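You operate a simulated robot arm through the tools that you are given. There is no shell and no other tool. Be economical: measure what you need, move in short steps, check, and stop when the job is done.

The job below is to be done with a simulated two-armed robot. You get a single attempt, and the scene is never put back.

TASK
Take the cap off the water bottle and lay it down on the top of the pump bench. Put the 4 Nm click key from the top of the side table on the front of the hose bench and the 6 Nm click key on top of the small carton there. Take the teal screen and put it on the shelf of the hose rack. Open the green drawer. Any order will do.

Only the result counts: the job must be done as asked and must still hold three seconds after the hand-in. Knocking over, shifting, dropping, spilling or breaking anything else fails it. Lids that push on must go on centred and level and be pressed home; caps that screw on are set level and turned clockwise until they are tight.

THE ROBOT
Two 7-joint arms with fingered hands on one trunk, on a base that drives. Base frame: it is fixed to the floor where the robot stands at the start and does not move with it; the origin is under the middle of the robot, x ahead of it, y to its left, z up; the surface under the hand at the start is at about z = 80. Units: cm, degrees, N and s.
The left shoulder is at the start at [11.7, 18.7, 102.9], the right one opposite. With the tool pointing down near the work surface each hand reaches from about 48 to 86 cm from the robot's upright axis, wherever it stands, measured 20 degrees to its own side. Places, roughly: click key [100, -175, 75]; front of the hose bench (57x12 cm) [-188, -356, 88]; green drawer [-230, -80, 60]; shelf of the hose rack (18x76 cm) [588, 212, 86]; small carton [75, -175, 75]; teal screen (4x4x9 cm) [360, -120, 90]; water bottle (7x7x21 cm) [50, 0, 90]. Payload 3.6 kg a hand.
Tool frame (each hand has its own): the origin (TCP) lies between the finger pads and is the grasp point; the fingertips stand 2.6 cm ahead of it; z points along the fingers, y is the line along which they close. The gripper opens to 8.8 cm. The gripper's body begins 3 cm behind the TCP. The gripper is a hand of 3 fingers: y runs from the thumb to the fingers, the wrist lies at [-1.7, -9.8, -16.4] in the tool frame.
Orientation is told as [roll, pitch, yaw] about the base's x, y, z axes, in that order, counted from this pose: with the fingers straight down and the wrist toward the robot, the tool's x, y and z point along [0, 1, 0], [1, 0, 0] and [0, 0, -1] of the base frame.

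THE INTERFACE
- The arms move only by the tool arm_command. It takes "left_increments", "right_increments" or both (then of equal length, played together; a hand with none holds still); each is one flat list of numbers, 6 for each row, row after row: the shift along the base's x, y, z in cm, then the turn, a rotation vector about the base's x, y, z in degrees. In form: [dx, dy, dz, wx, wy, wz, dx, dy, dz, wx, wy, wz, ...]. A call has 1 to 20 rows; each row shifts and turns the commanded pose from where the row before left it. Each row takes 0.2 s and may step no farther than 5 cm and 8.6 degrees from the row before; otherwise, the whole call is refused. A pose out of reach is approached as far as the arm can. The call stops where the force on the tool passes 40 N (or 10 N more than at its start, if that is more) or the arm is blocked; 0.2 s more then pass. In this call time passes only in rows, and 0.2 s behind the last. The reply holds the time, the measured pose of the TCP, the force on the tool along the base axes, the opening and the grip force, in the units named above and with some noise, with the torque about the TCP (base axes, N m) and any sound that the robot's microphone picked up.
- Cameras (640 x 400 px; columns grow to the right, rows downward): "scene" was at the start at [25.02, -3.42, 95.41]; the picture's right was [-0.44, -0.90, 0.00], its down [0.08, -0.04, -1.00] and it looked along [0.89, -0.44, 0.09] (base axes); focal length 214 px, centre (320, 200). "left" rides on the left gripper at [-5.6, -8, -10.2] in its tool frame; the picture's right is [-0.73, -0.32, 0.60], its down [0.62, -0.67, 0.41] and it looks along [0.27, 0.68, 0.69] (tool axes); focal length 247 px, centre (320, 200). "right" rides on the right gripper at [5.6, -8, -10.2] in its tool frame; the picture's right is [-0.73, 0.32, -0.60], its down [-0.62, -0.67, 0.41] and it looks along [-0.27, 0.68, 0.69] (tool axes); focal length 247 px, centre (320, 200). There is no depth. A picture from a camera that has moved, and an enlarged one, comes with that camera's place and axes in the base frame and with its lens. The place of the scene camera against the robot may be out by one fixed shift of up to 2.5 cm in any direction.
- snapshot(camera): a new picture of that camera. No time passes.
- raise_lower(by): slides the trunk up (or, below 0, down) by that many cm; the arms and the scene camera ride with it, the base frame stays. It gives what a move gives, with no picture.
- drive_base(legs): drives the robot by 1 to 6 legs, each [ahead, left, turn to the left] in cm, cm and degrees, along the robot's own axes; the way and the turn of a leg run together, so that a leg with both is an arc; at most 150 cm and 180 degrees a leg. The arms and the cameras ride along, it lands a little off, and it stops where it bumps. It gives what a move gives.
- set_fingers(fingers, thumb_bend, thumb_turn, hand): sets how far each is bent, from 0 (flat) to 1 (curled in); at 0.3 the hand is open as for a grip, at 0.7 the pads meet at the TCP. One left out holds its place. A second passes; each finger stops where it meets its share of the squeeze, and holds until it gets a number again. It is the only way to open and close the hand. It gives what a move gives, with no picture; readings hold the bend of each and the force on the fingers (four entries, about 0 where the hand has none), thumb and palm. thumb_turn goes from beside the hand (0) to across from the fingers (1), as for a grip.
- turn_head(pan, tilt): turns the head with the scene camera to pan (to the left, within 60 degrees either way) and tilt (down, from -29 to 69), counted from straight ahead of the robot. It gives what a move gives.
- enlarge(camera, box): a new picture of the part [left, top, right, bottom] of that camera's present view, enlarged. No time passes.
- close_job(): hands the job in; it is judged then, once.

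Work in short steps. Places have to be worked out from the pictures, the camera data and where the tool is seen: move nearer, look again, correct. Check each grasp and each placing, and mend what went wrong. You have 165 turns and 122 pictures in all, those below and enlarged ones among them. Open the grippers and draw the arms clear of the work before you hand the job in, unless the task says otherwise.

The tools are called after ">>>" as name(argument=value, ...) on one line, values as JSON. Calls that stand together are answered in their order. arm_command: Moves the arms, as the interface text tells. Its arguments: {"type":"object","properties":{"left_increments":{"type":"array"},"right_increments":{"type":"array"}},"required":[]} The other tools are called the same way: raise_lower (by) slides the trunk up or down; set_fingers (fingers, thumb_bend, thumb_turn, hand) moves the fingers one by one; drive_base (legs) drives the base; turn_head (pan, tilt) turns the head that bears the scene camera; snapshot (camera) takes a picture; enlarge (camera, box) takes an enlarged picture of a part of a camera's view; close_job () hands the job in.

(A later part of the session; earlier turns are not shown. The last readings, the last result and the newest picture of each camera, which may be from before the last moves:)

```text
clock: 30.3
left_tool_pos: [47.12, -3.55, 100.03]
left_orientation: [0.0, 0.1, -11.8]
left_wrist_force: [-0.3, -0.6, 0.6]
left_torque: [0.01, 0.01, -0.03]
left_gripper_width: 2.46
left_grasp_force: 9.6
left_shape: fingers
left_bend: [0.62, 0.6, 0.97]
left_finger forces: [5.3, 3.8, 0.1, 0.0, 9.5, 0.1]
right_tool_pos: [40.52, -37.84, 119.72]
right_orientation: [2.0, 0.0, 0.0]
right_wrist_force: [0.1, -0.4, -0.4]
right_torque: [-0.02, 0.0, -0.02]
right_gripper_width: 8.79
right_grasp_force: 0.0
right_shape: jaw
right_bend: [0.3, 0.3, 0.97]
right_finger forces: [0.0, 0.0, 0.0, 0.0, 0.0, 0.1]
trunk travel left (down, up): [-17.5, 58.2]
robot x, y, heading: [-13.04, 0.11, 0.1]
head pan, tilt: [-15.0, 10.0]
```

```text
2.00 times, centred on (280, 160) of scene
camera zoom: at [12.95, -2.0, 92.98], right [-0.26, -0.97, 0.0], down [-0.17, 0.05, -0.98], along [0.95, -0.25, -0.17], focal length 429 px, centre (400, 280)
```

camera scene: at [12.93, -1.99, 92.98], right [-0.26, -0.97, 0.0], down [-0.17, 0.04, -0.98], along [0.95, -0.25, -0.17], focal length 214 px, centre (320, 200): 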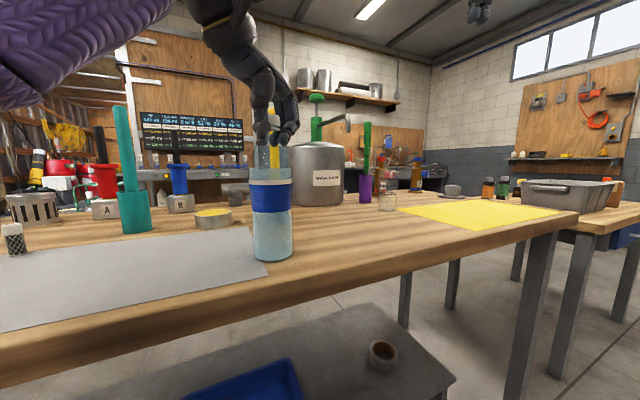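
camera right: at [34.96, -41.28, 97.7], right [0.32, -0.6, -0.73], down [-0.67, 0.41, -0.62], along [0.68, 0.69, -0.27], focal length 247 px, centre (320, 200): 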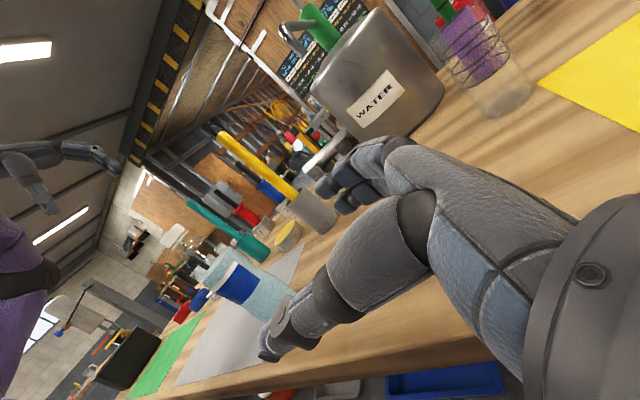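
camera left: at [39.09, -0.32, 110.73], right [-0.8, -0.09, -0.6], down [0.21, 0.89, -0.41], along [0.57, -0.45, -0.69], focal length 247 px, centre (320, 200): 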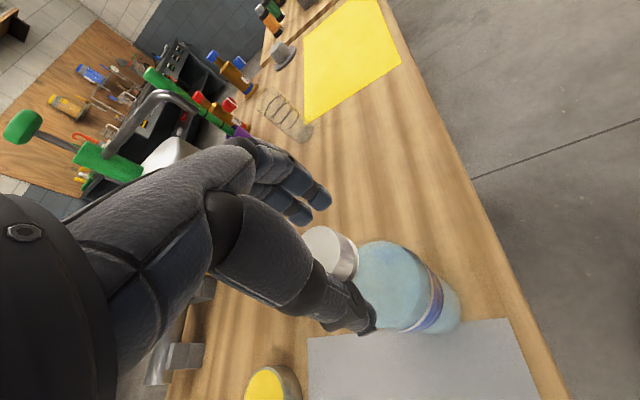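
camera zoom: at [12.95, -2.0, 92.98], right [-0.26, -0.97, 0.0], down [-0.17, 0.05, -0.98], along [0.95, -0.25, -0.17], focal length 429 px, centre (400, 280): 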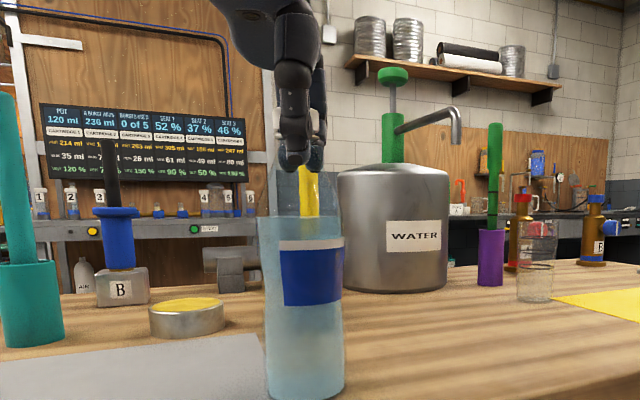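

The label turned too: the bottle spins with the cap, so the bottle must be held. I'll release, raise the left hand, and lower the trunk so the right hand can reach horizontally.

>>> set_fingers(hand="left", fingers=0.35, thumb_bend=0.35)

>>> arm_command(left_increments=[0, 0, 3, 0, 0, 0, 0, 0, 4, 0, 0, 0, 0, 0, 5, 0, 0, 0, 0, 0, 5, 0, 0, 0, 0, 0, 5, 0, 0, 0, 0, 0, 4, 0, 0, -7, 0, 0, 0, 0, 0, -7, 0, 0, 0, 0, 0, -7, 0, 0, 0, 0, 0, -7, 0, 0, 0, 0, 0, -7, 0, 0, 0, 0, 0, -7, 0, 0, 0, 0, 0, -6])

>>> raise_lower(by=-14)

>>> arm_command(right_increments=[0, 0, 1, 7.5, 0, 0, 0, 0, 1, 7.5, 0, 0, 0, 0, 1, 7.5, 0, 0, 0, 0, 1, 7.5, 0, 0, 0, 0, 1, 7.5, 0, 0, 0, 0, 1, 7.5, 0, 0, 1, 0, 0, 7.5, 0, 0, 1, 0, 0, 7.5, 0, 0, 1, 0, 0, 7.5, 0, 0, 1, 0, 0, 7.5, 0, 0, 1, 0, 0, 7.5, 0, 0, 1, 0, 0, 7.5, 0, 0])

```text
clock: 31.3
left_tool_pos: [47.17, -3.54, 99.97]
left_orientation: [0.1, 0.0, -12.0]
left_wrist_force: [0.1, 0.4, -0.6]
left_torque: [-0.03, 0.0, 0.0]
left_gripper_width: 7.71
left_grasp_force: 0.0
left_shape: fingers
left_bend: [0.35, 0.35, 0.97]
left_finger forces: [0.0, 0.0, 0.1, 0.1, 0.0, 0.0]
right_tool_pos: [40.56, -37.68, 119.78]
right_orientation: [1.9, -0.1, -0.1]
right_wrist_force: [0.2, -1.1, 0.3]
right_torque: [0.05, 0.0, 0.02]
right_gripper_width: 8.78
right_grasp_force: 0.1
right_shape: jaw
right_bend: [0.3, 0.3, 0.97]
right_finger forces: [0.0, 0.1, 0.0, 0.0, 0.0, 0.1]
trunk travel left (down, up): [-17.5, 58.2]
robot x, y, heading: [-12.74, -0.18, 0.2]
head pan, tilt: [-15.0, 10.0]
```

```text
clock: 33.9
left_tool_pos: [45.42, -2.07, 123.9]
left_orientation: [0.0, 0.1, -60.2]
left_wrist_force: [0.2, 1.4, -0.9]
left_torque: [0.01, -0.01, 0.03]
left_gripper_width: 7.72
left_grasp_force: 0.1
left_shape: fingers
left_bend: [0.35, 0.35, 0.97]
left_finger forces: [0.0, 0.1, 0.1, 0.0, 0.1, 0.0]
left hand out of reach, approached as far as the arm can: row 6, 9, 10, 11, 12
right_tool_pos: [40.4, -37.65, 119.72]
right_orientation: [1.9, 0.0, -0.1]
right_wrist_force: [0.6, -0.5, 0.0]
right_torque: [-0.02, -0.01, -0.02]
right_gripper_width: 8.78
right_grasp_force: 0.0
right_shape: jaw
right_bend: [0.3, 0.3, 0.97]
right_finger forces: [0.0, 0.1, 0.0, 0.0, 0.0, 0.0]
trunk travel left (down, up): [-17.5, 58.2]
robot x, y, heading: [-13.28, 0.11, -0.1]
head pan, tilt: [-15.0, 10.0]
```

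```text
clock: 35.6
left_tool_pos: [54.64, -2.17, 101.21]
left_orientation: [-8.9, 5.2, -60.3]
left_wrist_force: [0.3, -0.3, -0.3]
left_torque: [-0.02, -0.04, -0.01]
left_gripper_width: 7.77
left_grasp_force: 0.0
left_shape: fingers
left_bend: [0.35, 0.35, 0.97]
left_finger forces: [0.1, 0.0, 0.1, 0.0, 0.0, 0.0]
right_tool_pos: [40.5, -37.82, 105.78]
right_orientation: [2.0, -0.1, 0.0]
right_wrist_force: [0.3, 0.9, 0.1]
right_torque: [-0.02, -0.01, 0.02]
right_gripper_width: 8.77
right_grasp_force: 0.2
right_shape: jaw
right_bend: [0.3, 0.3, 0.97]
right_finger forces: [0.0, 0.1, 0.1, 0.0, 0.0, 0.0]
trunk travel left (down, up): [-3.5, 72.2]
robot x, y, heading: [-13.37, -0.18, -0.1]
head pan, tilt: [-15.0, 10.0]
```

```text
clock: 38.2
left_tool_pos: [54.69, -2.3, 100.99]
left_orientation: [-9.0, 5.1, -60.4]
left_wrist_force: [1.3, -0.3, 0.7]
left_torque: [0.01, -0.02, -0.06]
left_gripper_width: 7.75
left_grasp_force: 0.1
left_shape: fingers
left_bend: [0.35, 0.35, 0.97]
left_finger forces: [0.1, 0.0, 0.0, 0.1, 0.1, 0.0]
right_tool_pos: [46.58, -37.79, 111.61]
right_orientation: [92.2, 0.1, 0.0]
right_wrist_force: [-0.3, 0.1, -0.5]
right_torque: [0.04, -0.02, 0.01]
right_gripper_width: 8.78
right_grasp_force: 0.0
right_shape: jaw
right_bend: [0.3, 0.3, 0.97]
right_finger forces: [0.1, 0.0, 0.0, 0.1, 0.0, 0.0]
trunk travel left (down, up): [-3.5, 72.2]
robot x, y, heading: [-12.99, 0.19, -0.1]
head pan, tilt: [-15.0, 10.0]
```

The left hand drifted unexpectedly low (54.7,-2.3,101) during the trunk move; check the bottle.

>>> snapshot(camera="left")

>>> snapshot(camera="scene")

>>> snapshot(camera="right")

```text
93 pictures are left
camera left: at [47.9, 1.96, 112.56], right [-0.89, -0.09, -0.45], down [0.13, 0.89, -0.44], along [0.44, -0.45, -0.78], focal length 247 px, centre (320, 200)
```

left: 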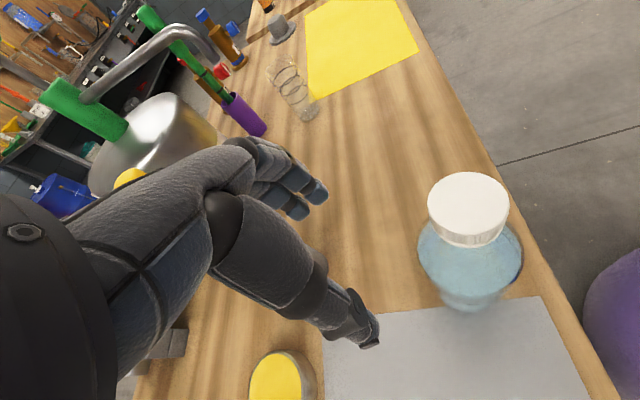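

```text
92 pictures are left
camera scene: at [15.93, -2.0, 77.73], right [-0.26, -0.97, 0.0], down [-0.17, 0.05, -0.98], along [0.95, -0.25, -0.17], focal length 214 px, centre (320, 200)
```

scene: 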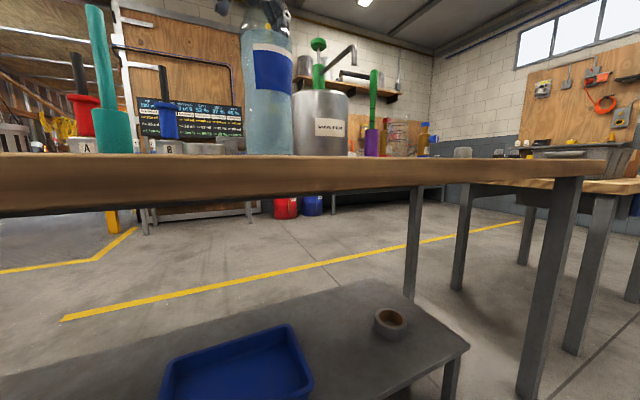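

```text
91 pictures are left
camera right: at [38.66, -48.24, 116.74], right [0.32, -0.57, -0.76], down [-0.67, 0.43, -0.61], along [0.68, 0.7, -0.24], focal length 247 px, centre (320, 200)
```

right: 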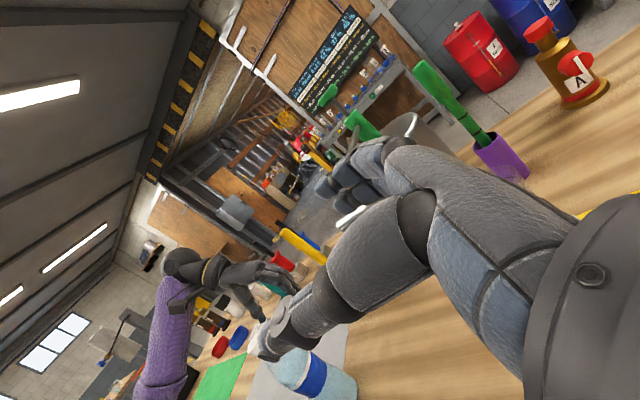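

The bottle is untouched at about (46.9,-3.5). Raise the left hand away and bring the right hand down in steps.

>>> arm_command(left_increments=[0, 2, 2, 0, 0, 0, 0, 2, 2, 0, 0, 0, 0, 2, 2, 0, 0, 0, 0, 2, 2, 0, 0, 0, 0, 0, 0, 0, 0, 0, 0, 0, 0, 0, 0, 0], right_increments=[0, 1, -4, -1, 0, 0, 0, 1, -4, -1, 0, 0, 0, 1, -4, 0, 0, 0, 0, 1, -4, 0, 0, 0, 0, 1, -4, 0, 0, 0, 0, 1, -3.5, 0, 0, 0])

```text
clock: 39.6
left_tool_pos: [53.16, 6.87, 107.62]
left_orientation: [-8.9, 5.1, -60.3]
left_wrist_force: [0.1, -0.2, -0.5]
left_torque: [-0.02, -0.01, -0.01]
left_gripper_width: 7.75
left_grasp_force: 0.1
left_shape: fingers
left_bend: [0.35, 0.35, 0.97]
left_finger forces: [0.0, 0.0, 0.1, 0.0, 0.0, 0.0]
left hand out of reach, approached as far as the arm can: row 1, 2, 3, 4
right_tool_pos: [46.36, -31.81, 88.14]
right_orientation: [89.9, 0.0, -0.1]
right_wrist_force: [-0.5, 0.7, 0.2]
right_torque: [0.0, 0.0, -0.03]
right_gripper_width: 8.77
right_grasp_force: 0.2
right_shape: jaw
right_bend: [0.3, 0.3, 0.97]
right_finger forces: [0.1, 0.0, 0.0, 0.0, 0.0, 0.1]
trunk travel left (down, up): [-3.5, 72.2]
robot x, y, heading: [-13.28, -0.05, 0.0]
head pan, tilt: [-15.0, 10.0]
```

Right hand now reaches z 88. Advance toward the bottle and look.

>>> arm_command(right_increments=[0.1, 4, 0, 0, 0, 0, 0.1, 4, 0, 0, 0, 0, 0.1, 4, 0, 0, 0, 0])

>>> snapshot(camera="right")

```text
clock: 40.4
left_tool_pos: [53.05, 6.81, 107.71]
left_orientation: [-8.9, 5.1, -60.4]
left_wrist_force: [-0.2, -0.2, 0.4]
left_torque: [0.0, 0.01, -0.01]
left_gripper_width: 7.74
left_grasp_force: 0.0
left_shape: fingers
left_bend: [0.35, 0.35, 0.97]
left_finger forces: [0.0, 0.2, 0.0, 0.0, 0.0, 0.0]
right_tool_pos: [46.69, -19.7, 88.27]
right_orientation: [89.9, 0.0, 0.0]
right_wrist_force: [-0.5, 0.5, 0.1]
right_torque: [-0.02, 0.0, 0.0]
right_gripper_width: 8.79
right_grasp_force: 0.0
right_shape: jaw
right_bend: [0.3, 0.3, 0.97]
right_finger forces: [0.0, 0.0, 0.0, 0.1, 0.0, 0.0]
trunk travel left (down, up): [-3.5, 72.2]
robot x, y, heading: [-12.87, 0.27, -0.1]
head pan, tilt: [-15.0, 10.0]
```

```text
90 pictures are left
camera right: at [38.82, -30.02, 93.69], right [0.32, -0.6, -0.73], down [-0.67, 0.41, -0.62], along [0.68, 0.69, -0.27], focal length 247 px, centre (320, 200)
```

right: 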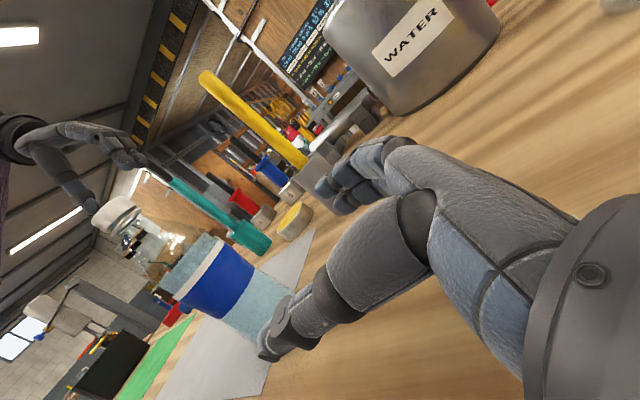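

Bottle lies on the approach line within about 0.4 cm (slightly to the thumb side). Advance 10 cm and check.

>>> arm_command(right_increments=[-0.1, 3.5, 0, 0, 0, 0, -0.2, 3.5, 0, 0, 0, 0, 0, 3, 0, 0, 0, 0])

>>> snapshot(camera="right")

```text
clock: 41.2
left_tool_pos: [52.96, 6.81, 107.65]
left_orientation: [-8.9, 5.1, -60.4]
left_wrist_force: [0.9, 1.1, 0.1]
left_torque: [-0.02, 0.0, 0.01]
left_gripper_width: 7.74
left_grasp_force: 0.1
left_shape: fingers
left_bend: [0.35, 0.35, 0.97]
left_finger forces: [0.2, 0.0, 0.0, 0.0, 0.0, 0.0]
right_tool_pos: [46.38, -9.68, 88.17]
right_orientation: [90.0, 0.0, -0.1]
right_wrist_force: [0.4, 0.7, -0.2]
right_torque: [-0.01, 0.0, -0.02]
right_gripper_width: 8.78
right_grasp_force: 0.1
right_shape: jaw
right_bend: [0.3, 0.3, 0.97]
right_finger forces: [0.0, 0.0, 0.0, 0.0, 0.0, 0.0]
trunk travel left (down, up): [-3.5, 72.2]
robot x, y, heading: [-12.86, 0.22, -0.2]
head pan, tilt: [-15.0, 10.0]
```

```text
89 pictures are left
camera right: at [38.49, -19.96, 93.67], right [0.32, -0.6, -0.73], down [-0.67, 0.41, -0.62], along [0.68, 0.69, -0.27], focal length 247 px, centre (320, 200)
```

right: 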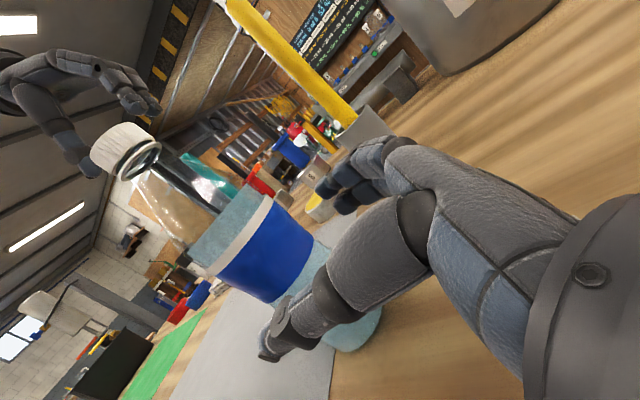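

Thumb passes on the near side, fingers on the far side. Advance the last 5.7 cm.

>>> arm_command(right_increments=[0, 2, 0, 0, 0, 0, 0, 2, 0, 0, 0, 0, 0, 1.7, 0, 0, 0, 0])

>>> snapshot(camera="right")

```text
clock: 42.0
left_tool_pos: [52.93, 6.91, 107.64]
left_orientation: [-8.9, 5.0, -60.4]
left_wrist_force: [-0.4, -0.2, 0.0]
left_torque: [0.01, 0.0, 0.01]
left_gripper_width: 7.73
left_grasp_force: 0.1
left_shape: fingers
left_bend: [0.35, 0.35, 0.97]
left_finger forces: [0.1, 0.0, 0.0, 0.0, 0.0, 0.1]
right_tool_pos: [46.53, -3.99, 88.06]
right_orientation: [90.0, 0.0, -0.1]
right_wrist_force: [1.0, -0.1, -0.4]
right_torque: [-0.01, 0.0, -0.02]
right_gripper_width: 8.78
right_grasp_force: 0.1
right_shape: jaw
right_bend: [0.3, 0.3, 0.97]
right_finger forces: [0.0, 0.1, 0.0, 0.0, 0.1, 0.1]
trunk travel left (down, up): [-3.5, 72.2]
robot x, y, heading: [-13.51, -0.25, 0.1]
head pan, tilt: [-15.0, 10.0]
```

```text
88 pictures are left
camera right: at [38.59, -14.32, 93.61], right [0.32, -0.6, -0.73], down [-0.67, 0.41, -0.62], along [0.68, 0.69, -0.27], focal length 247 px, centre (320, 200)
```

right: 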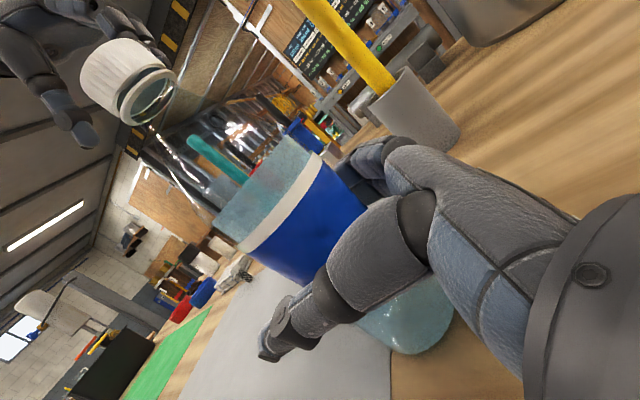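

Bottle is within the hand. Close the right hand moderately on the body.

>>> set_fingers(hand="right", fingers=0.48, thumb_bend=0.48)

>>> snapshot(camera="left")

```text
clock: 43.0
left_tool_pos: [53.04, 6.76, 107.56]
left_orientation: [-8.9, 5.2, -60.3]
left_wrist_force: [-0.2, 0.5, -0.2]
left_torque: [-0.03, 0.0, -0.01]
left_gripper_width: 7.74
left_grasp_force: 0.0
left_shape: fingers
left_bend: [0.35, 0.35, 0.97]
left_finger forces: [0.1, 0.0, 0.1, 0.0, 0.0, 0.0]
right_tool_pos: [46.63, -3.96, 87.96]
right_orientation: [89.8, 0.2, 0.0]
right_wrist_force: [3.3, 1.0, 1.1]
right_torque: [0.01, -0.03, 0.01]
right_gripper_width: 5.54
right_grasp_force: 3.9
right_shape: fingers
right_bend: [0.45, 0.46, 0.97]
right_finger forces: [2.5, 2.2, 0.1, 0.0, 2.9, 0.0]
trunk travel left (down, up): [-3.5, 72.2]
robot x, y, heading: [-13.41, -0.22, 0.0]
head pan, tilt: [-15.0, 10.0]
```

```text
87 pictures are left
camera left: at [46.23, 11.02, 119.17], right [-0.89, -0.09, -0.45], down [0.13, 0.89, -0.44], along [0.44, -0.45, -0.78], focal length 247 px, centre (320, 200)
```

left: 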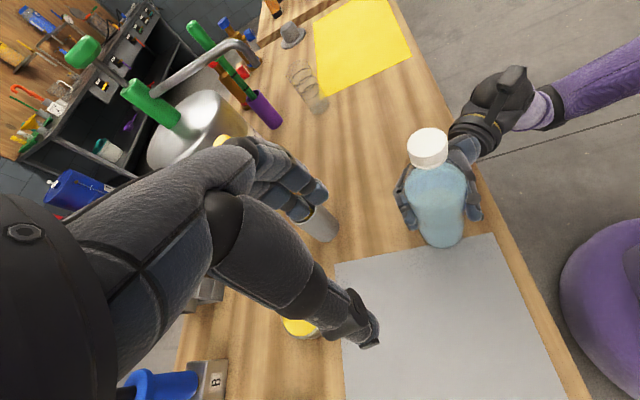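

Balanced. Grip firmer, and fix the left hand's attitude: go back near yaw −45, level, over the cap at z~108.

>>> set_fingers(hand="right", fingers=0.58, thumb_bend=0.58)

>>> arm_command(left_increments=[0, 0, 0, 0, 0, 6, 0, 0, 0, 0, 0, 6, 0, 0, 0, 0, 0, 6, 0, 0, 0, 0, 0, 0])

```text
clock: 44.0
left_tool_pos: [53.08, 6.86, 107.64]
left_orientation: [-8.9, 5.1, -60.4]
left_wrist_force: [-0.3, 0.3, 0.3]
left_torque: [0.01, -0.01, 0.01]
left_gripper_width: 7.73
left_grasp_force: 0.1
left_shape: fingers
left_bend: [0.35, 0.35, 0.97]
left_finger forces: [0.0, 0.0, 0.0, 0.0, 0.0, 0.1]
right_tool_pos: [46.45, -4.08, 88.08]
right_orientation: [89.9, 0.2, -0.1]
right_wrist_force: [0.4, 0.9, -1.0]
right_torque: [0.02, -0.02, -0.02]
right_gripper_width: 5.16
right_grasp_force: 14.6
right_shape: fingers
right_bend: [0.49, 0.49, 0.97]
right_finger forces: [8.6, 6.6, 0.0, 0.0, 13.8, 0.0]
trunk travel left (down, up): [-3.5, 72.2]
robot x, y, heading: [-13.51, 0.08, 0.1]
head pan, tilt: [-15.0, 10.0]
```

```text
clock: 45.0
left_tool_pos: [54.48, 6.55, 108.66]
left_orientation: [-8.9, 5.3, -42.4]
left_wrist_force: [0.6, -0.3, 0.6]
left_torque: [0.05, 0.0, -0.02]
left_gripper_width: 7.72
left_grasp_force: 0.1
left_shape: fingers
left_bend: [0.35, 0.35, 0.97]
left_finger forces: [0.0, 0.0, 0.0, 0.0, 0.0, 0.0]
left hand out of reach, approached as far as the arm can: row 1, 2, 3
right_tool_pos: [46.61, -3.99, 87.96]
right_orientation: [89.8, 0.0, 0.0]
right_wrist_force: [-1.1, 0.2, -1.1]
right_torque: [0.0, -0.02, 0.02]
right_gripper_width: 5.19
right_grasp_force: 14.4
right_shape: fingers
right_bend: [0.49, 0.49, 0.97]
right_finger forces: [8.5, 6.0, 0.0, 0.0, 14.7, 0.0]
trunk travel left (down, up): [-3.5, 72.2]
robot x, y, heading: [-13.13, -0.18, 0.2]
head pan, tilt: [-15.0, 10.0]
```

Row 4 was in reach. Level the hand and move above the cap.

>>> arm_command(left_increments=[-1, -1, 0, 1.5, -5, 0, -1.5, -2, 0, 1.57, -4.9, 0, -2, -3, 0, 0, 0, 0, -1.5, -2, 0, 0, 0, 0, -1.5, -2, 0, 0, 0, 0])

>>> snapshot(camera="left")

```text
clock: 46.2
left_tool_pos: [50.32, -4.6, 111.96]
left_orientation: [0.1, -0.1, -42.0]
left_wrist_force: [0.6, 0.1, 0.2]
left_torque: [0.01, 0.03, -0.03]
left_gripper_width: 7.77
left_grasp_force: 0.1
left_shape: fingers
left_bend: [0.35, 0.35, 0.97]
left_finger forces: [0.1, 0.0, 0.0, 0.1, 0.0, 0.0]
left hand out of reach, approached as far as the arm can: row 1, 2, 3, 4, 5
right_tool_pos: [46.52, -3.99, 88.09]
right_orientation: [89.9, 0.1, 0.0]
right_wrist_force: [-0.4, -0.1, 0.7]
right_torque: [0.01, 0.02, -0.01]
right_gripper_width: 5.18
right_grasp_force: 14.5
right_shape: fingers
right_bend: [0.49, 0.49, 0.97]
right_finger forces: [8.4, 5.8, 0.0, 0.0, 14.9, 0.0]
trunk travel left (down, up): [-3.5, 72.2]
robot x, y, heading: [-13.52, -0.33, -0.1]
head pan, tilt: [-15.0, 10.0]
```

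```text
86 pictures are left
camera left: at [40.67, -3.45, 122.07], right [-0.73, -0.33, -0.6], down [-0.08, 0.91, -0.41], along [0.68, -0.25, -0.69], focal length 247 px, centre (320, 200)
```

left: 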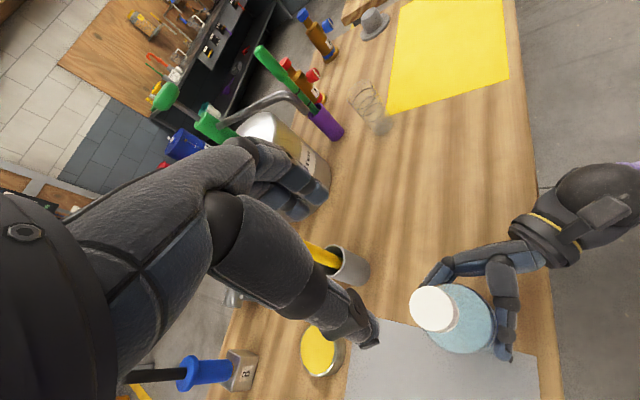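

Cap at about (46.6,-3.5). Lower a bit to get back in reach, then correct.

>>> arm_command(left_increments=[0, 0, -1.5, 0, 0, 0, 0, 0, -1.5, 0, 0, 0, 0, 0, 0, 0, 0, 0])

```text
clock: 47.0
left_tool_pos: [51.72, -5.3, 110.04]
left_orientation: [0.1, -0.1, -42.2]
left_wrist_force: [-0.4, -0.8, 0.0]
left_torque: [-0.01, 0.01, 0.0]
left_gripper_width: 7.76
left_grasp_force: 0.0
left_shape: fingers
left_bend: [0.35, 0.35, 0.97]
left_finger forces: [0.0, 0.0, 0.0, 0.1, 0.0, 0.1]
left hand out of reach, approached as far as the arm can: row 1, 2
right_tool_pos: [46.44, -4.0, 88.04]
right_orientation: [89.9, 0.1, 0.0]
right_wrist_force: [-0.2, 0.2, 0.1]
right_torque: [-0.04, -0.05, 0.02]
right_gripper_width: 5.19
right_grasp_force: 14.6
right_shape: fingers
right_bend: [0.49, 0.49, 0.97]
right_finger forces: [8.6, 5.9, 0.0, 0.0, 14.6, 0.0]
trunk travel left (down, up): [-3.5, 72.2]
robot x, y, heading: [-12.94, -0.27, -0.2]
head pan, tilt: [-15.0, 10.0]
```

Reach is limited with this yaw; turn the hand toward yaw 0 and move to above the cap.

>>> arm_command(left_increments=[0, 0, 0, 0, 0, 7, 0, 0, 0, 0, 0, 7, 0, 0, 0, 0, 0, 7, 0, 0, 0, 0, 0, 7, 0, 0, 0, 0, 0, 7, 0, 0, 0, 0, 0, 7, 0, 0, 0, 0, 0, 0])

>>> arm_command(left_increments=[-2, 0.7, 0, 0, 0, 0, -2, 0.7, -1, 0, 0, 0, -1, 0.4, -1, 0, 0, 0, 0, 0, 0, 0, 0, 0])

```text
clock: 48.6
left_tool_pos: [52.62, -2.59, 111.51]
left_orientation: [0.3, -0.1, -8.1]
left_wrist_force: [-0.1, 0.2, -0.2]
left_torque: [0.03, -0.02, -0.04]
left_gripper_width: 7.71
left_grasp_force: 0.1
left_shape: fingers
left_bend: [0.35, 0.35, 0.97]
left_finger forces: [0.0, 0.0, 0.0, 0.1, 0.0, 0.0]
left hand out of reach, approached as far as the arm can: row 2, 3, 4, 6
right_tool_pos: [46.49, -4.01, 87.96]
right_orientation: [89.9, 0.1, 0.0]
right_wrist_force: [-0.2, -0.3, 0.6]
right_torque: [0.02, 0.0, -0.02]
right_gripper_width: 5.19
right_grasp_force: 14.9
right_shape: fingers
right_bend: [0.49, 0.49, 0.97]
right_finger forces: [8.7, 6.0, 0.0, 0.1, 14.7, 0.1]
trunk travel left (down, up): [-3.5, 72.2]
robot x, y, heading: [-12.98, 0.14, 0.3]
head pan, tilt: [-15.0, 10.0]
```

```text
clock: 49.6
left_tool_pos: [47.7, -0.86, 109.38]
left_orientation: [0.4, 0.0, -8.1]
left_wrist_force: [-0.7, -0.5, -0.7]
left_torque: [0.03, -0.02, -0.03]
left_gripper_width: 7.73
left_grasp_force: 0.0
left_shape: fingers
left_bend: [0.35, 0.35, 0.97]
left_finger forces: [0.0, 0.1, 0.1, 0.0, 0.1, 0.0]
right_tool_pos: [46.52, -4.01, 88.03]
right_orientation: [89.9, 0.1, 0.0]
right_wrist_force: [-0.3, -0.7, 0.1]
right_torque: [-0.03, -0.01, 0.01]
right_gripper_width: 5.18
right_grasp_force: 14.3
right_shape: fingers
right_bend: [0.49, 0.49, 0.97]
right_finger forces: [8.9, 5.8, 0.0, 0.0, 14.8, 0.1]
trunk travel left (down, up): [-3.5, 72.2]
robot x, y, heading: [-13.06, 0.15, -0.1]
head pan, tilt: [-15.0, 10.0]
```

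In reach now. Move over the cap and verify alignment.

>>> arm_command(left_increments=[-1.1, -2.65, 0, 0, 0, 0, 0, 0, -3, 0, 0, 0])

>>> snapshot(camera="left")

```text
clock: 50.2
left_tool_pos: [46.64, -3.77, 106.38]
left_orientation: [0.4, -0.2, -8.2]
left_wrist_force: [0.0, 0.3, 0.1]
left_torque: [0.0, -0.01, 0.03]
left_gripper_width: 7.75
left_grasp_force: 0.1
left_shape: fingers
left_bend: [0.35, 0.35, 0.97]
left_finger forces: [0.0, 0.0, 0.0, 0.1, 0.0, 0.1]
right_tool_pos: [46.49, -4.07, 88.04]
right_orientation: [89.9, 0.1, 0.0]
right_wrist_force: [-0.8, -0.5, 0.0]
right_torque: [-0.05, 0.04, -0.02]
right_gripper_width: 5.18
right_grasp_force: 14.8
right_shape: fingers
right_bend: [0.5, 0.49, 0.97]
right_finger forces: [9.1, 5.6, 0.0, 0.0, 14.9, 0.0]
trunk travel left (down, up): [-3.5, 72.2]
robot x, y, heading: [-13.23, -0.07, -0.2]
head pan, tilt: [-15.0, 10.0]
```

```text
85 pictures are left
camera left: at [37.81, -8.29, 116.52], right [-0.42, -0.68, -0.6], down [-0.57, 0.71, -0.41], along [0.71, 0.17, -0.68], focal length 247 px, centre (320, 200)
```

left: 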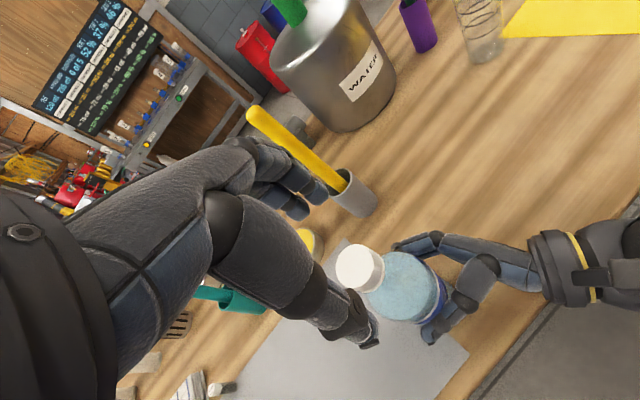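

Aligned. Descend to z≈99.9 and close on the cap.

>>> arm_command(left_increments=[0, 0.2, -3, 0, 0, 0, 0, 0, -2, 0, 0, 0, 0, 0, -1.4, 0, 0, 0])

>>> set_fingers(hand="left", fingers=0.62, thumb_bend=0.62)

```text
clock: 51.0
left_tool_pos: [46.55, -3.43, 100.18]
left_orientation: [0.3, -0.1, -8.1]
left_wrist_force: [-0.4, 0.9, -0.6]
left_torque: [0.02, 0.02, 0.0]
left_gripper_width: 7.75
left_grasp_force: 0.1
left_shape: fingers
left_bend: [0.35, 0.35, 0.97]
left_finger forces: [0.1, 0.1, 0.1, 0.0, 0.0, 0.0]
right_tool_pos: [46.51, -4.02, 88.0]
right_orientation: [90.0, 0.1, 0.0]
right_wrist_force: [-0.5, -0.5, 0.1]
right_torque: [-0.02, -0.01, -0.03]
right_gripper_width: 5.2
right_grasp_force: 14.9
right_shape: fingers
right_bend: [0.5, 0.49, 0.97]
right_finger forces: [9.1, 5.5, 0.0, 0.0, 14.9, 0.0]
trunk travel left (down, up): [-3.5, 72.2]
robot x, y, heading: [-12.93, -0.1, 0.1]
head pan, tilt: [-15.0, 10.0]
```

```text
clock: 52.0
left_tool_pos: [46.63, -3.49, 100.07]
left_orientation: [0.3, -0.2, -8.0]
left_wrist_force: [1.5, 0.6, -0.2]
left_torque: [0.02, -0.04, 0.0]
left_gripper_width: 2.61
left_grasp_force: 3.3
left_shape: fingers
left_bend: [0.59, 0.59, 0.97]
left_finger forces: [2.0, 1.5, 0.0, 0.0, 2.4, 0.1]
right_tool_pos: [46.45, -4.11, 88.13]
right_orientation: [89.9, 0.1, 0.0]
right_wrist_force: [-1.9, 0.0, 0.0]
right_torque: [-0.02, -0.03, 0.02]
right_gripper_width: 5.19
right_grasp_force: 14.5
right_shape: fingers
right_bend: [0.5, 0.49, 0.97]
right_finger forces: [8.1, 5.6, 0.0, 0.0, 15.4, 0.0]
trunk travel left (down, up): [-3.5, 72.2]
robot x, y, heading: [-13.25, 0.08, -0.1]
head pan, tilt: [-15.0, 10.0]
```

Contact balanced. Squeeze and turn counterclockwise.

>>> set_fingers(hand="left", fingers=0.74, thumb_bend=0.74)

>>> arm_command(left_increments=[0, 0, 0, 0, 0, 5, 0, 0, 0, 0, 0, 5, 0, 0, 0, 0, 0, 5, 0, 0, 0, 0, 0, 5])

>>> arm_command(left_increments=[0, 0, 0, 0, 0, 5, 0, 0, 0, 0, 0, 5, 0, 0, 0, 0, 0, 5, 0, 0, 0, 0, 0, 5, 0, 0, 0, 0, 0, 5, 0, 0, 0, 0, 0, 5, 0, 0, 0, 0, 0, 5, 0, 0, 0, 0, 0, 5])

>>> snapshot(camera="right")

```text
clock: 53.0
left_tool_pos: [46.54, -3.38, 100.08]
left_orientation: [0.2, -0.3, -8.1]
left_wrist_force: [4.5, 0.2, 0.9]
left_torque: [-0.01, -0.11, -0.06]
left_gripper_width: 2.27
left_grasp_force: 15.6
left_shape: fingers
left_bend: [0.62, 0.61, 0.97]
left_finger forces: [10.4, 6.0, 0.0, 0.0, 14.3, 0.1]
right_tool_pos: [46.51, -4.0, 88.22]
right_orientation: [89.9, 0.1, 0.1]
right_wrist_force: [-3.9, 1.2, 1.0]
right_torque: [0.01, -0.2, 0.06]
right_gripper_width: 5.22
right_grasp_force: 14.7
right_shape: fingers
right_bend: [0.5, 0.49, 0.97]
right_finger forces: [6.4, 6.2, 0.1, 0.0, 16.6, 0.0]
trunk travel left (down, up): [-3.5, 72.2]
robot x, y, heading: [-13.33, -0.31, 0.3]
head pan, tilt: [-15.0, 10.0]
```

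```text
clock: 54.0
left_tool_pos: [46.45, -3.37, 100.16]
left_orientation: [0.3, -0.2, 11.8]
left_wrist_force: [3.2, -2.1, 1.7]
left_torque: [-0.09, -0.17, -0.4]
left_gripper_width: 2.38
left_grasp_force: 17.9
left_shape: fingers
left_bend: [0.62, 0.6, 1.0]
left_finger forces: [6.8, 13.5, 0.1, 0.0, 15.8, 0.1]
right_tool_pos: [46.5, -3.98, 88.07]
right_orientation: [89.9, 0.1, 0.0]
right_wrist_force: [-2.4, 3.2, 1.6]
right_torque: [0.04, -0.13, 0.35]
right_gripper_width: 5.15
right_grasp_force: 14.0
right_shape: fingers
right_bend: [0.51, 0.5, 0.97]
right_finger forces: [7.4, 6.8, 0.0, 0.0, 14.7, 0.0]
trunk travel left (down, up): [-3.5, 72.2]
robot x, y, heading: [-12.94, -0.12, -0.0]
head pan, tilt: [-15.0, 10.0]
```

```text
clock: 55.8
left_tool_pos: [46.5, -3.29, 100.34]
left_orientation: [0.2, -0.4, 52.0]
left_wrist_force: [4.3, 1.5, 8.2]
left_torque: [0.14, -0.27, -0.27]
left_gripper_width: 2.35
left_grasp_force: 20.4
left_shape: fingers
left_bend: [0.63, 0.61, 1.0]
left_finger forces: [16.1, 6.9, 0.0, 0.0, 17.6, 0.1]
right_tool_pos: [46.51, -4.03, 88.08]
right_orientation: [89.9, 0.2, 0.0]
right_wrist_force: [-2.8, -2.9, 0.0]
right_torque: [0.04, -0.1, 0.33]
right_gripper_width: 5.15
right_grasp_force: 14.9
right_shape: fingers
right_bend: [0.51, 0.5, 0.97]
right_finger forces: [6.7, 6.7, 0.1, 0.0, 15.8, 0.1]
trunk travel left (down, up): [-3.5, 72.2]
robot x, y, heading: [-13.04, -0.06, 0.0]
head pan, tilt: [-15.0, 10.0]
```

```text
84 pictures are left
camera right: at [38.57, -14.35, 93.63], right [0.32, -0.6, -0.73], down [-0.67, 0.41, -0.62], along [0.68, 0.69, -0.27], focal length 247 px, centre (320, 200)
```

right: 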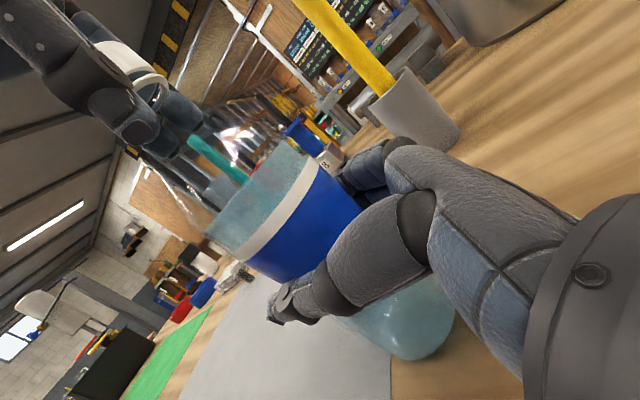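

There is torque 0.3–0.4 Nm and upward thrust: the cap is unscrewing. Continue with a small rise.

>>> arm_command(left_increments=[0, 0, 0.1, 0, 0, 5, 0, 0, 0.03, 0, 0, 5, 0, 0, 0.03, 0, 0, 5, 0, 0, 0.03, 0, 0, 5, 0, 0, 0.03, 0, 0, 5, 0, 0, 0.03, 0, 0, 5, 0, 0, 0.03, 0, 0, 5])

```text
clock: 57.0
left_tool_pos: [45.65, -1.07, 99.94]
left_orientation: [-1.1, -0.1, 75.5]
left_wrist_force: [0.1, -3.4, 23.3]
left_torque: [-0.23, 0.01, -0.23]
left_gripper_width: 2.44
left_grasp_force: 25.3
left_shape: fingers
left_bend: [0.73, 0.6, 1.0]
left_finger forces: [18.8, 4.9, 0.1, 0.1, 26.6, 0.0]
left hand out of reach, approached as far as the arm can: row 3, 4, 5
right_tool_pos: [46.25, -3.76, 88.31]
right_orientation: [90.0, -0.1, 0.4]
right_wrist_force: [1.5, 10.3, 3.9]
right_torque: [0.07, -0.23, 0.15]
right_gripper_width: 5.24
right_grasp_force: 13.1
right_shape: fingers
right_bend: [0.5, 0.49, 0.97]
right_finger forces: [5.3, 9.8, 0.0, 0.1, 11.2, 0.1]
trunk travel left (down, up): [-3.5, 72.2]
robot x, y, heading: [-13.01, -0.11, -0.5]
head pan, tilt: [-15.0, 10.0]
stopped in row 5 (left hand): the force on the tool passed its limit at 49 N (the readings are from after the stop); the commanded pose is now the measured one
```

Reach ends near yaw 65. Release the cap, rise, and look.

>>> set_fingers(hand="left", fingers=0.4, thumb_bend=0.4)

>>> arm_command(left_increments=[0, 0, 2, 0, 0, 0, 0, 0, 2, 0, 0, 0, 0, 0, 2, 0, 0, -8, 0, 0, 0, 0, 0, -8, 0, 0, 0, 0, 0, -8, 0, 0, 0, 0, 0, -8, 0, 0, 0, 0, 0, -8, 0, 0, 0, 0, 0, -8, 0, 0, 0, 0, 0, -8, 0, 0, 0, 0, 0, -8, 0, 0, 0, 0, 0, -8, 0, 0, 0, 0, 0, -8])

>>> snapshot(camera="left")

>>> snapshot(camera="right")

```text
clock: 58.0
left_tool_pos: [45.53, -1.22, 99.51]
left_orientation: [-0.6, -0.2, 75.4]
left_wrist_force: [0.0, -0.8, 0.0]
left_torque: [-0.02, 0.0, 0.01]
left_gripper_width: 6.7
left_grasp_force: 0.0
left_shape: fingers
left_bend: [0.4, 0.4, 0.98]
left_finger forces: [0.0, 0.0, 0.0, 0.0, 0.1, 0.0]
right_tool_pos: [46.4, -3.81, 88.03]
right_orientation: [89.9, 0.2, 0.2]
right_wrist_force: [2.4, -1.1, 7.1]
right_torque: [0.12, -0.12, -0.06]
right_gripper_width: 5.16
right_grasp_force: 12.9
right_shape: fingers
right_bend: [0.5, 0.5, 0.96]
right_finger forces: [7.1, 7.1, 0.0, 0.1, 11.8, 0.0]
trunk travel left (down, up): [-3.5, 72.2]
robot x, y, heading: [-12.82, 0.13, 0.0]
head pan, tilt: [-15.0, 10.0]
```

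```text
clock: 60.5
left_tool_pos: [46.26, -0.53, 101.86]
left_orientation: [-0.6, -0.3, -4.7]
left_wrist_force: [0.1, 0.8, -0.1]
left_torque: [-0.01, 0.04, -0.04]
left_gripper_width: 6.69
left_grasp_force: 0.0
left_shape: fingers
left_bend: [0.4, 0.4, 0.98]
left_finger forces: [0.0, 0.1, 0.0, 0.0, 0.1, 0.1]
left hand out of reach, approached as far as the arm can: row 1, 2
right_tool_pos: [46.45, -3.86, 88.07]
right_orientation: [90.0, 0.3, 0.2]
right_wrist_force: [1.4, -1.0, 5.4]
right_torque: [0.09, -0.06, -0.03]
right_gripper_width: 5.14
right_grasp_force: 12.1
right_shape: fingers
right_bend: [0.49, 0.5, 0.96]
right_finger forces: [7.6, 5.6, 0.0, 0.0, 11.8, 0.0]
trunk travel left (down, up): [-3.5, 72.2]
robot x, y, heading: [-13.0, -0.22, -0.0]
head pan, tilt: [-15.0, 10.0]
```

```text
83 pictures are left
camera left: at [37.9, -5.31, 112.09], right [-0.38, -0.71, -0.59], down [-0.61, 0.67, -0.42], along [0.7, 0.2, -0.69], focal length 247 px, centre (320, 200)
```

left: 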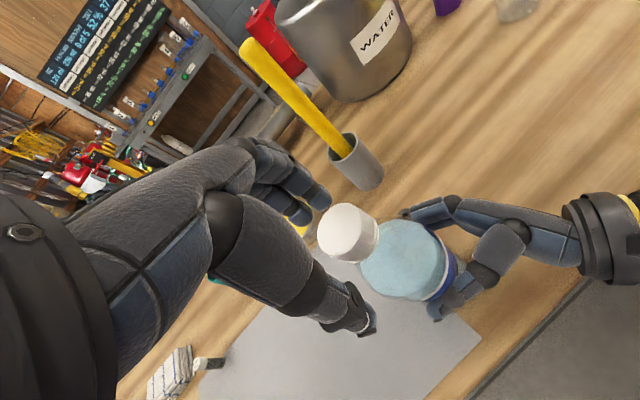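

```text
82 pictures are left
camera right: at [38.53, -14.21, 93.57], right [0.32, -0.6, -0.73], down [-0.67, 0.41, -0.62], along [0.67, 0.69, -0.27], focal length 247 px, centre (320, 200)
```

right: 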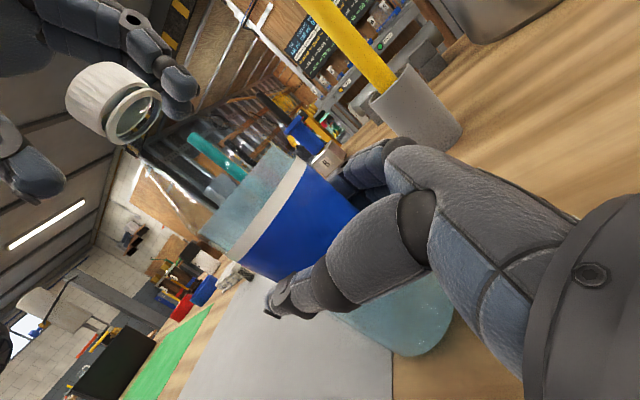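

The bottle got tilted a little in the right hand. Loosen the right grip so it settles flat, then look.

>>> set_fingers(hand="right", fingers=0.42, thumb_bend=0.42)

>>> snapshot(camera="left")

>>> snapshot(camera="right")

```text
clock: 61.5
left_tool_pos: [46.36, -0.5, 101.9]
left_orientation: [-0.5, -0.2, -4.6]
left_wrist_force: [0.6, -0.1, 0.9]
left_torque: [0.0, 0.02, -0.02]
left_gripper_width: 6.69
left_grasp_force: 0.2
left_shape: fingers
left_bend: [0.4, 0.4, 0.98]
left_finger forces: [0.0, 0.0, 0.0, 0.0, 0.0, 0.0]
right_tool_pos: [46.38, -3.85, 88.04]
right_orientation: [89.8, 0.2, 0.2]
right_wrist_force: [-0.4, -0.5, 0.1]
right_torque: [0.03, 0.01, 0.03]
right_gripper_width: 6.25
right_grasp_force: 0.1
right_shape: fingers
right_bend: [0.42, 0.42, 0.97]
right_finger forces: [0.1, 0.0, 0.0, 0.0, 0.0, 0.0]
trunk travel left (down, up): [-3.5, 72.2]
robot x, y, heading: [-13.27, -0.04, 0.1]
head pan, tilt: [-15.0, 10.0]
```

```text
81 pictures are left
camera left: at [37.92, -5.33, 112.07], right [-0.37, -0.71, -0.59], down [-0.61, 0.67, -0.42], along [0.7, 0.21, -0.69], focal length 247 px, centre (320, 200)
```

left: 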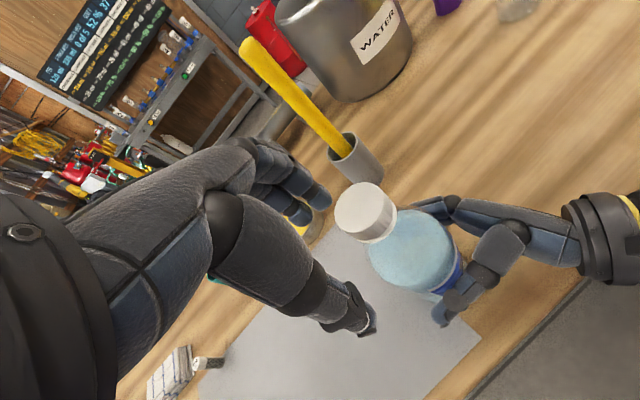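

```text
80 pictures are left
camera right: at [38.55, -14.2, 93.55], right [0.32, -0.6, -0.73], down [-0.67, 0.41, -0.62], along [0.67, 0.69, -0.27], focal length 247 px, centre (320, 200)
```

right: 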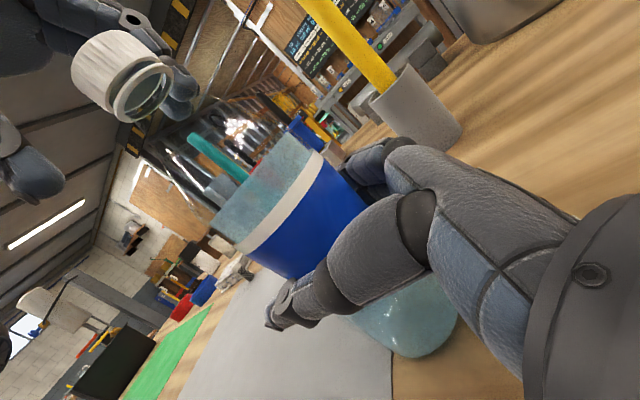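

Upright again and the cap-to-ring gap has grown: unscrewing works. Re-grip the bottle, then regrasp the cap from a more negative yaw.

>>> set_fingers(hand="right", fingers=0.6, thumb_bend=0.6)

>>> arm_command(left_increments=[0, -0.6, 0.6, 0, 0, -6, 0, -1, 0.6, 0, 0, -6, 0.1, -1, 0.5, 0, 0, -6, 0, -0.6, 0, 0, 0, -6, 0, 0, 0, 0, 0, 0])

>>> snapshot(camera="left")

```text
clock: 62.5
left_tool_pos: [46.3, -0.47, 101.92]
left_orientation: [-0.6, -0.2, -4.6]
left_wrist_force: [0.7, 0.6, 0.6]
left_torque: [0.0, 0.02, 0.01]
left_gripper_width: 6.69
left_grasp_force: 0.1
left_shape: fingers
left_bend: [0.4, 0.4, 0.98]
left_finger forces: [0.0, 0.0, 0.0, 0.0, 0.0, 0.0]
right_tool_pos: [46.48, -3.92, 87.96]
right_orientation: [89.8, 0.2, 0.2]
right_wrist_force: [1.7, 0.6, -0.2]
right_torque: [0.01, -0.1, -0.01]
right_gripper_width: 5.05
right_grasp_force: 16.5
right_shape: fingers
right_bend: [0.5, 0.49, 0.97]
right_finger forces: [9.4, 8.1, 0.0, 0.0, 16.0, 0.1]
trunk travel left (down, up): [-3.5, 72.2]
robot x, y, heading: [-13.29, -0.15, -0.2]
head pan, tilt: [-15.0, 10.0]
```

```text
clock: 63.8
left_tool_pos: [46.38, -3.67, 103.53]
left_orientation: [-0.5, -0.3, -28.7]
left_wrist_force: [-0.2, -0.7, -0.1]
left_torque: [-0.03, 0.0, 0.01]
left_gripper_width: 6.69
left_grasp_force: 0.1
left_shape: fingers
left_bend: [0.4, 0.4, 0.98]
left_finger forces: [0.0, 0.0, 0.0, 0.0, 0.0, 0.0]
right_tool_pos: [46.44, -3.82, 87.96]
right_orientation: [89.8, 0.2, 0.2]
right_wrist_force: [1.2, -0.2, -0.4]
right_torque: [-0.01, -0.09, 0.03]
right_gripper_width: 5.05
right_grasp_force: 16.8
right_shape: fingers
right_bend: [0.51, 0.49, 0.97]
right_finger forces: [9.1, 7.7, 0.0, 0.0, 16.3, 0.1]
trunk travel left (down, up): [-3.5, 72.2]
robot x, y, heading: [-13.29, -0.15, -0.1]
head pan, tilt: [-15.0, 10.0]
```

```text
79 pictures are left
camera left: at [36.72, -4.65, 113.73], right [-0.63, -0.5, -0.59], down [-0.29, 0.86, -0.42], along [0.72, -0.1, -0.69], focal length 247 px, centre (320, 200)
```

left: 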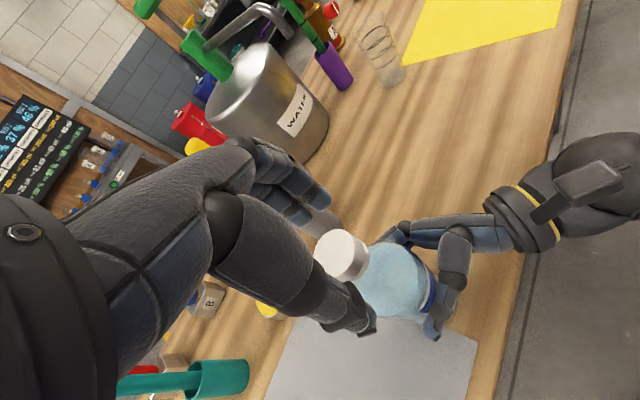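

Cap ≈(46.1,-3.9). Descend and take a further stroke of ~85°.

>>> arm_command(left_increments=[-0.2, -0.15, -1.6, 0, 0, 0, 0, 0, -1.5, 0, 0, 0])

>>> set_fingers(hand="left", fingers=0.62, thumb_bend=0.62)

>>> set_fingers(hand="left", fingers=0.74, thumb_bend=0.74)

>>> arm_command(left_increments=[0, 0, 0.02, 0, 0, 5, 0, 0, 0.02, 0, 0, 5, 0, 0, 0.02, 0, 0, 5, 0, 0, 0.02, 0, 0, 5, 0, 0, 0.02, 0, 0, 5, 0, 0, 0.02, 0, 0, 5, 0, 0, 0.02, 0, 0, 5, 0, 0, 0.02, 0, 0, 5, 0, 0, 0.02, 0, 0, 5, 0, 0, 0.02, 0, 0, 5, 0, 0, 0.02, 0, 0, 5, 0, 0, 0.02, 0, 0, 5, 0, 0, 0.02, 0, 0, 5, 0, 0, 0.02, 0, 0, 5, 0, 0, 0.02, 0, 0, 5, 0, 0, 0.02, 0, 0, 5])

```text
clock: 64.3
left_tool_pos: [46.05, -3.87, 100.46]
left_orientation: [-0.7, -0.2, -28.6]
left_wrist_force: [-0.7, -0.3, -0.6]
left_torque: [-0.02, 0.0, 0.04]
left_gripper_width: 6.7
left_grasp_force: 0.0
left_shape: fingers
left_bend: [0.4, 0.4, 0.98]
left_finger forces: [0.1, 0.1, 0.1, 0.1, 0.1, 0.0]
right_tool_pos: [46.47, -3.74, 87.92]
right_orientation: [89.8, 0.2, 0.2]
right_wrist_force: [-0.1, -0.6, -0.7]
right_torque: [0.01, -0.12, 0.01]
right_gripper_width: 5.06
right_grasp_force: 16.9
right_shape: fingers
right_bend: [0.51, 0.49, 0.97]
right_finger forces: [9.2, 7.6, 0.0, 0.0, 16.5, 0.0]
trunk travel left (down, up): [-3.5, 72.2]
robot x, y, heading: [-13.37, 0.04, 0.2]
head pan, tilt: [-15.0, 10.0]
```

```text
clock: 65.3
left_tool_pos: [46.1, -3.87, 100.51]
left_orientation: [-0.6, -0.1, -28.5]
left_wrist_force: [2.0, -1.2, -0.5]
left_torque: [-0.02, -0.08, -0.04]
left_gripper_width: 2.4
left_grasp_force: 2.8
left_shape: fingers
left_bend: [0.59, 0.6, 0.97]
left_finger forces: [0.0, 3.9, 0.0, 0.0, 1.3, 0.0]
right_tool_pos: [46.41, -3.87, 87.93]
right_orientation: [89.9, 0.2, 0.3]
right_wrist_force: [-2.8, 2.2, 0.0]
right_torque: [0.02, -0.18, 0.01]
right_gripper_width: 5.06
right_grasp_force: 16.3
right_shape: fingers
right_bend: [0.51, 0.49, 0.97]
right_finger forces: [7.8, 7.9, 0.0, 0.1, 17.8, 0.1]
trunk travel left (down, up): [-3.5, 72.2]
robot x, y, heading: [-13.28, -0.23, 0.1]
head pan, tilt: [-15.0, 10.0]
```

```text
clock: 66.3
left_tool_pos: [46.1, -3.81, 100.49]
left_orientation: [-0.7, -0.2, -28.5]
left_wrist_force: [5.1, -0.7, -0.5]
left_torque: [-0.09, -0.2, -0.14]
left_gripper_width: 2.02
left_grasp_force: 14.9
left_shape: fingers
left_bend: [0.62, 0.63, 0.96]
left_finger forces: [1.9, 13.8, 0.0, 0.1, 12.9, 0.0]
right_tool_pos: [46.39, -3.78, 88.05]
right_orientation: [89.8, 0.1, 0.2]
right_wrist_force: [-6.1, 3.0, 2.1]
right_torque: [0.05, -0.27, 0.06]
right_gripper_width: 5.07
right_grasp_force: 16.9
right_shape: fingers
right_bend: [0.52, 0.49, 0.97]
right_finger forces: [6.3, 8.4, 0.0, 0.1, 19.2, 0.1]
trunk travel left (down, up): [-3.5, 72.2]
robot x, y, heading: [-13.2, 0.12, 0.2]
head pan, tilt: [-15.0, 10.0]
```

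```text
clock: 69.8
left_tool_pos: [46.23, -3.8, 100.83]
left_orientation: [-0.5, -0.3, 51.5]
left_wrist_force: [8.6, 3.4, -2.9]
left_torque: [0.03, -0.2, -0.09]
left_gripper_width: 0.0
left_grasp_force: 4.2
left_shape: fingers
left_bend: [0.68, 0.73, 0.97]
left_finger forces: [0.1, 8.2, 0.0, 0.0, 0.0, 0.1]
right_tool_pos: [46.39, -3.82, 88.1]
right_orientation: [89.9, 0.2, 0.2]
right_wrist_force: [-11.7, -3.9, 6.3]
right_torque: [0.18, -0.7, 0.15]
right_gripper_width: 5.3
right_grasp_force: 19.8
right_shape: fingers
right_bend: [0.54, 0.47, 0.99]
right_finger forces: [0.0, 15.0, 0.1, 0.0, 24.4, 0.1]
trunk travel left (down, up): [-3.5, 72.2]
robot x, y, heading: [-12.96, 0.16, 0.0]
head pan, tilt: [-15.0, 10.0]
```

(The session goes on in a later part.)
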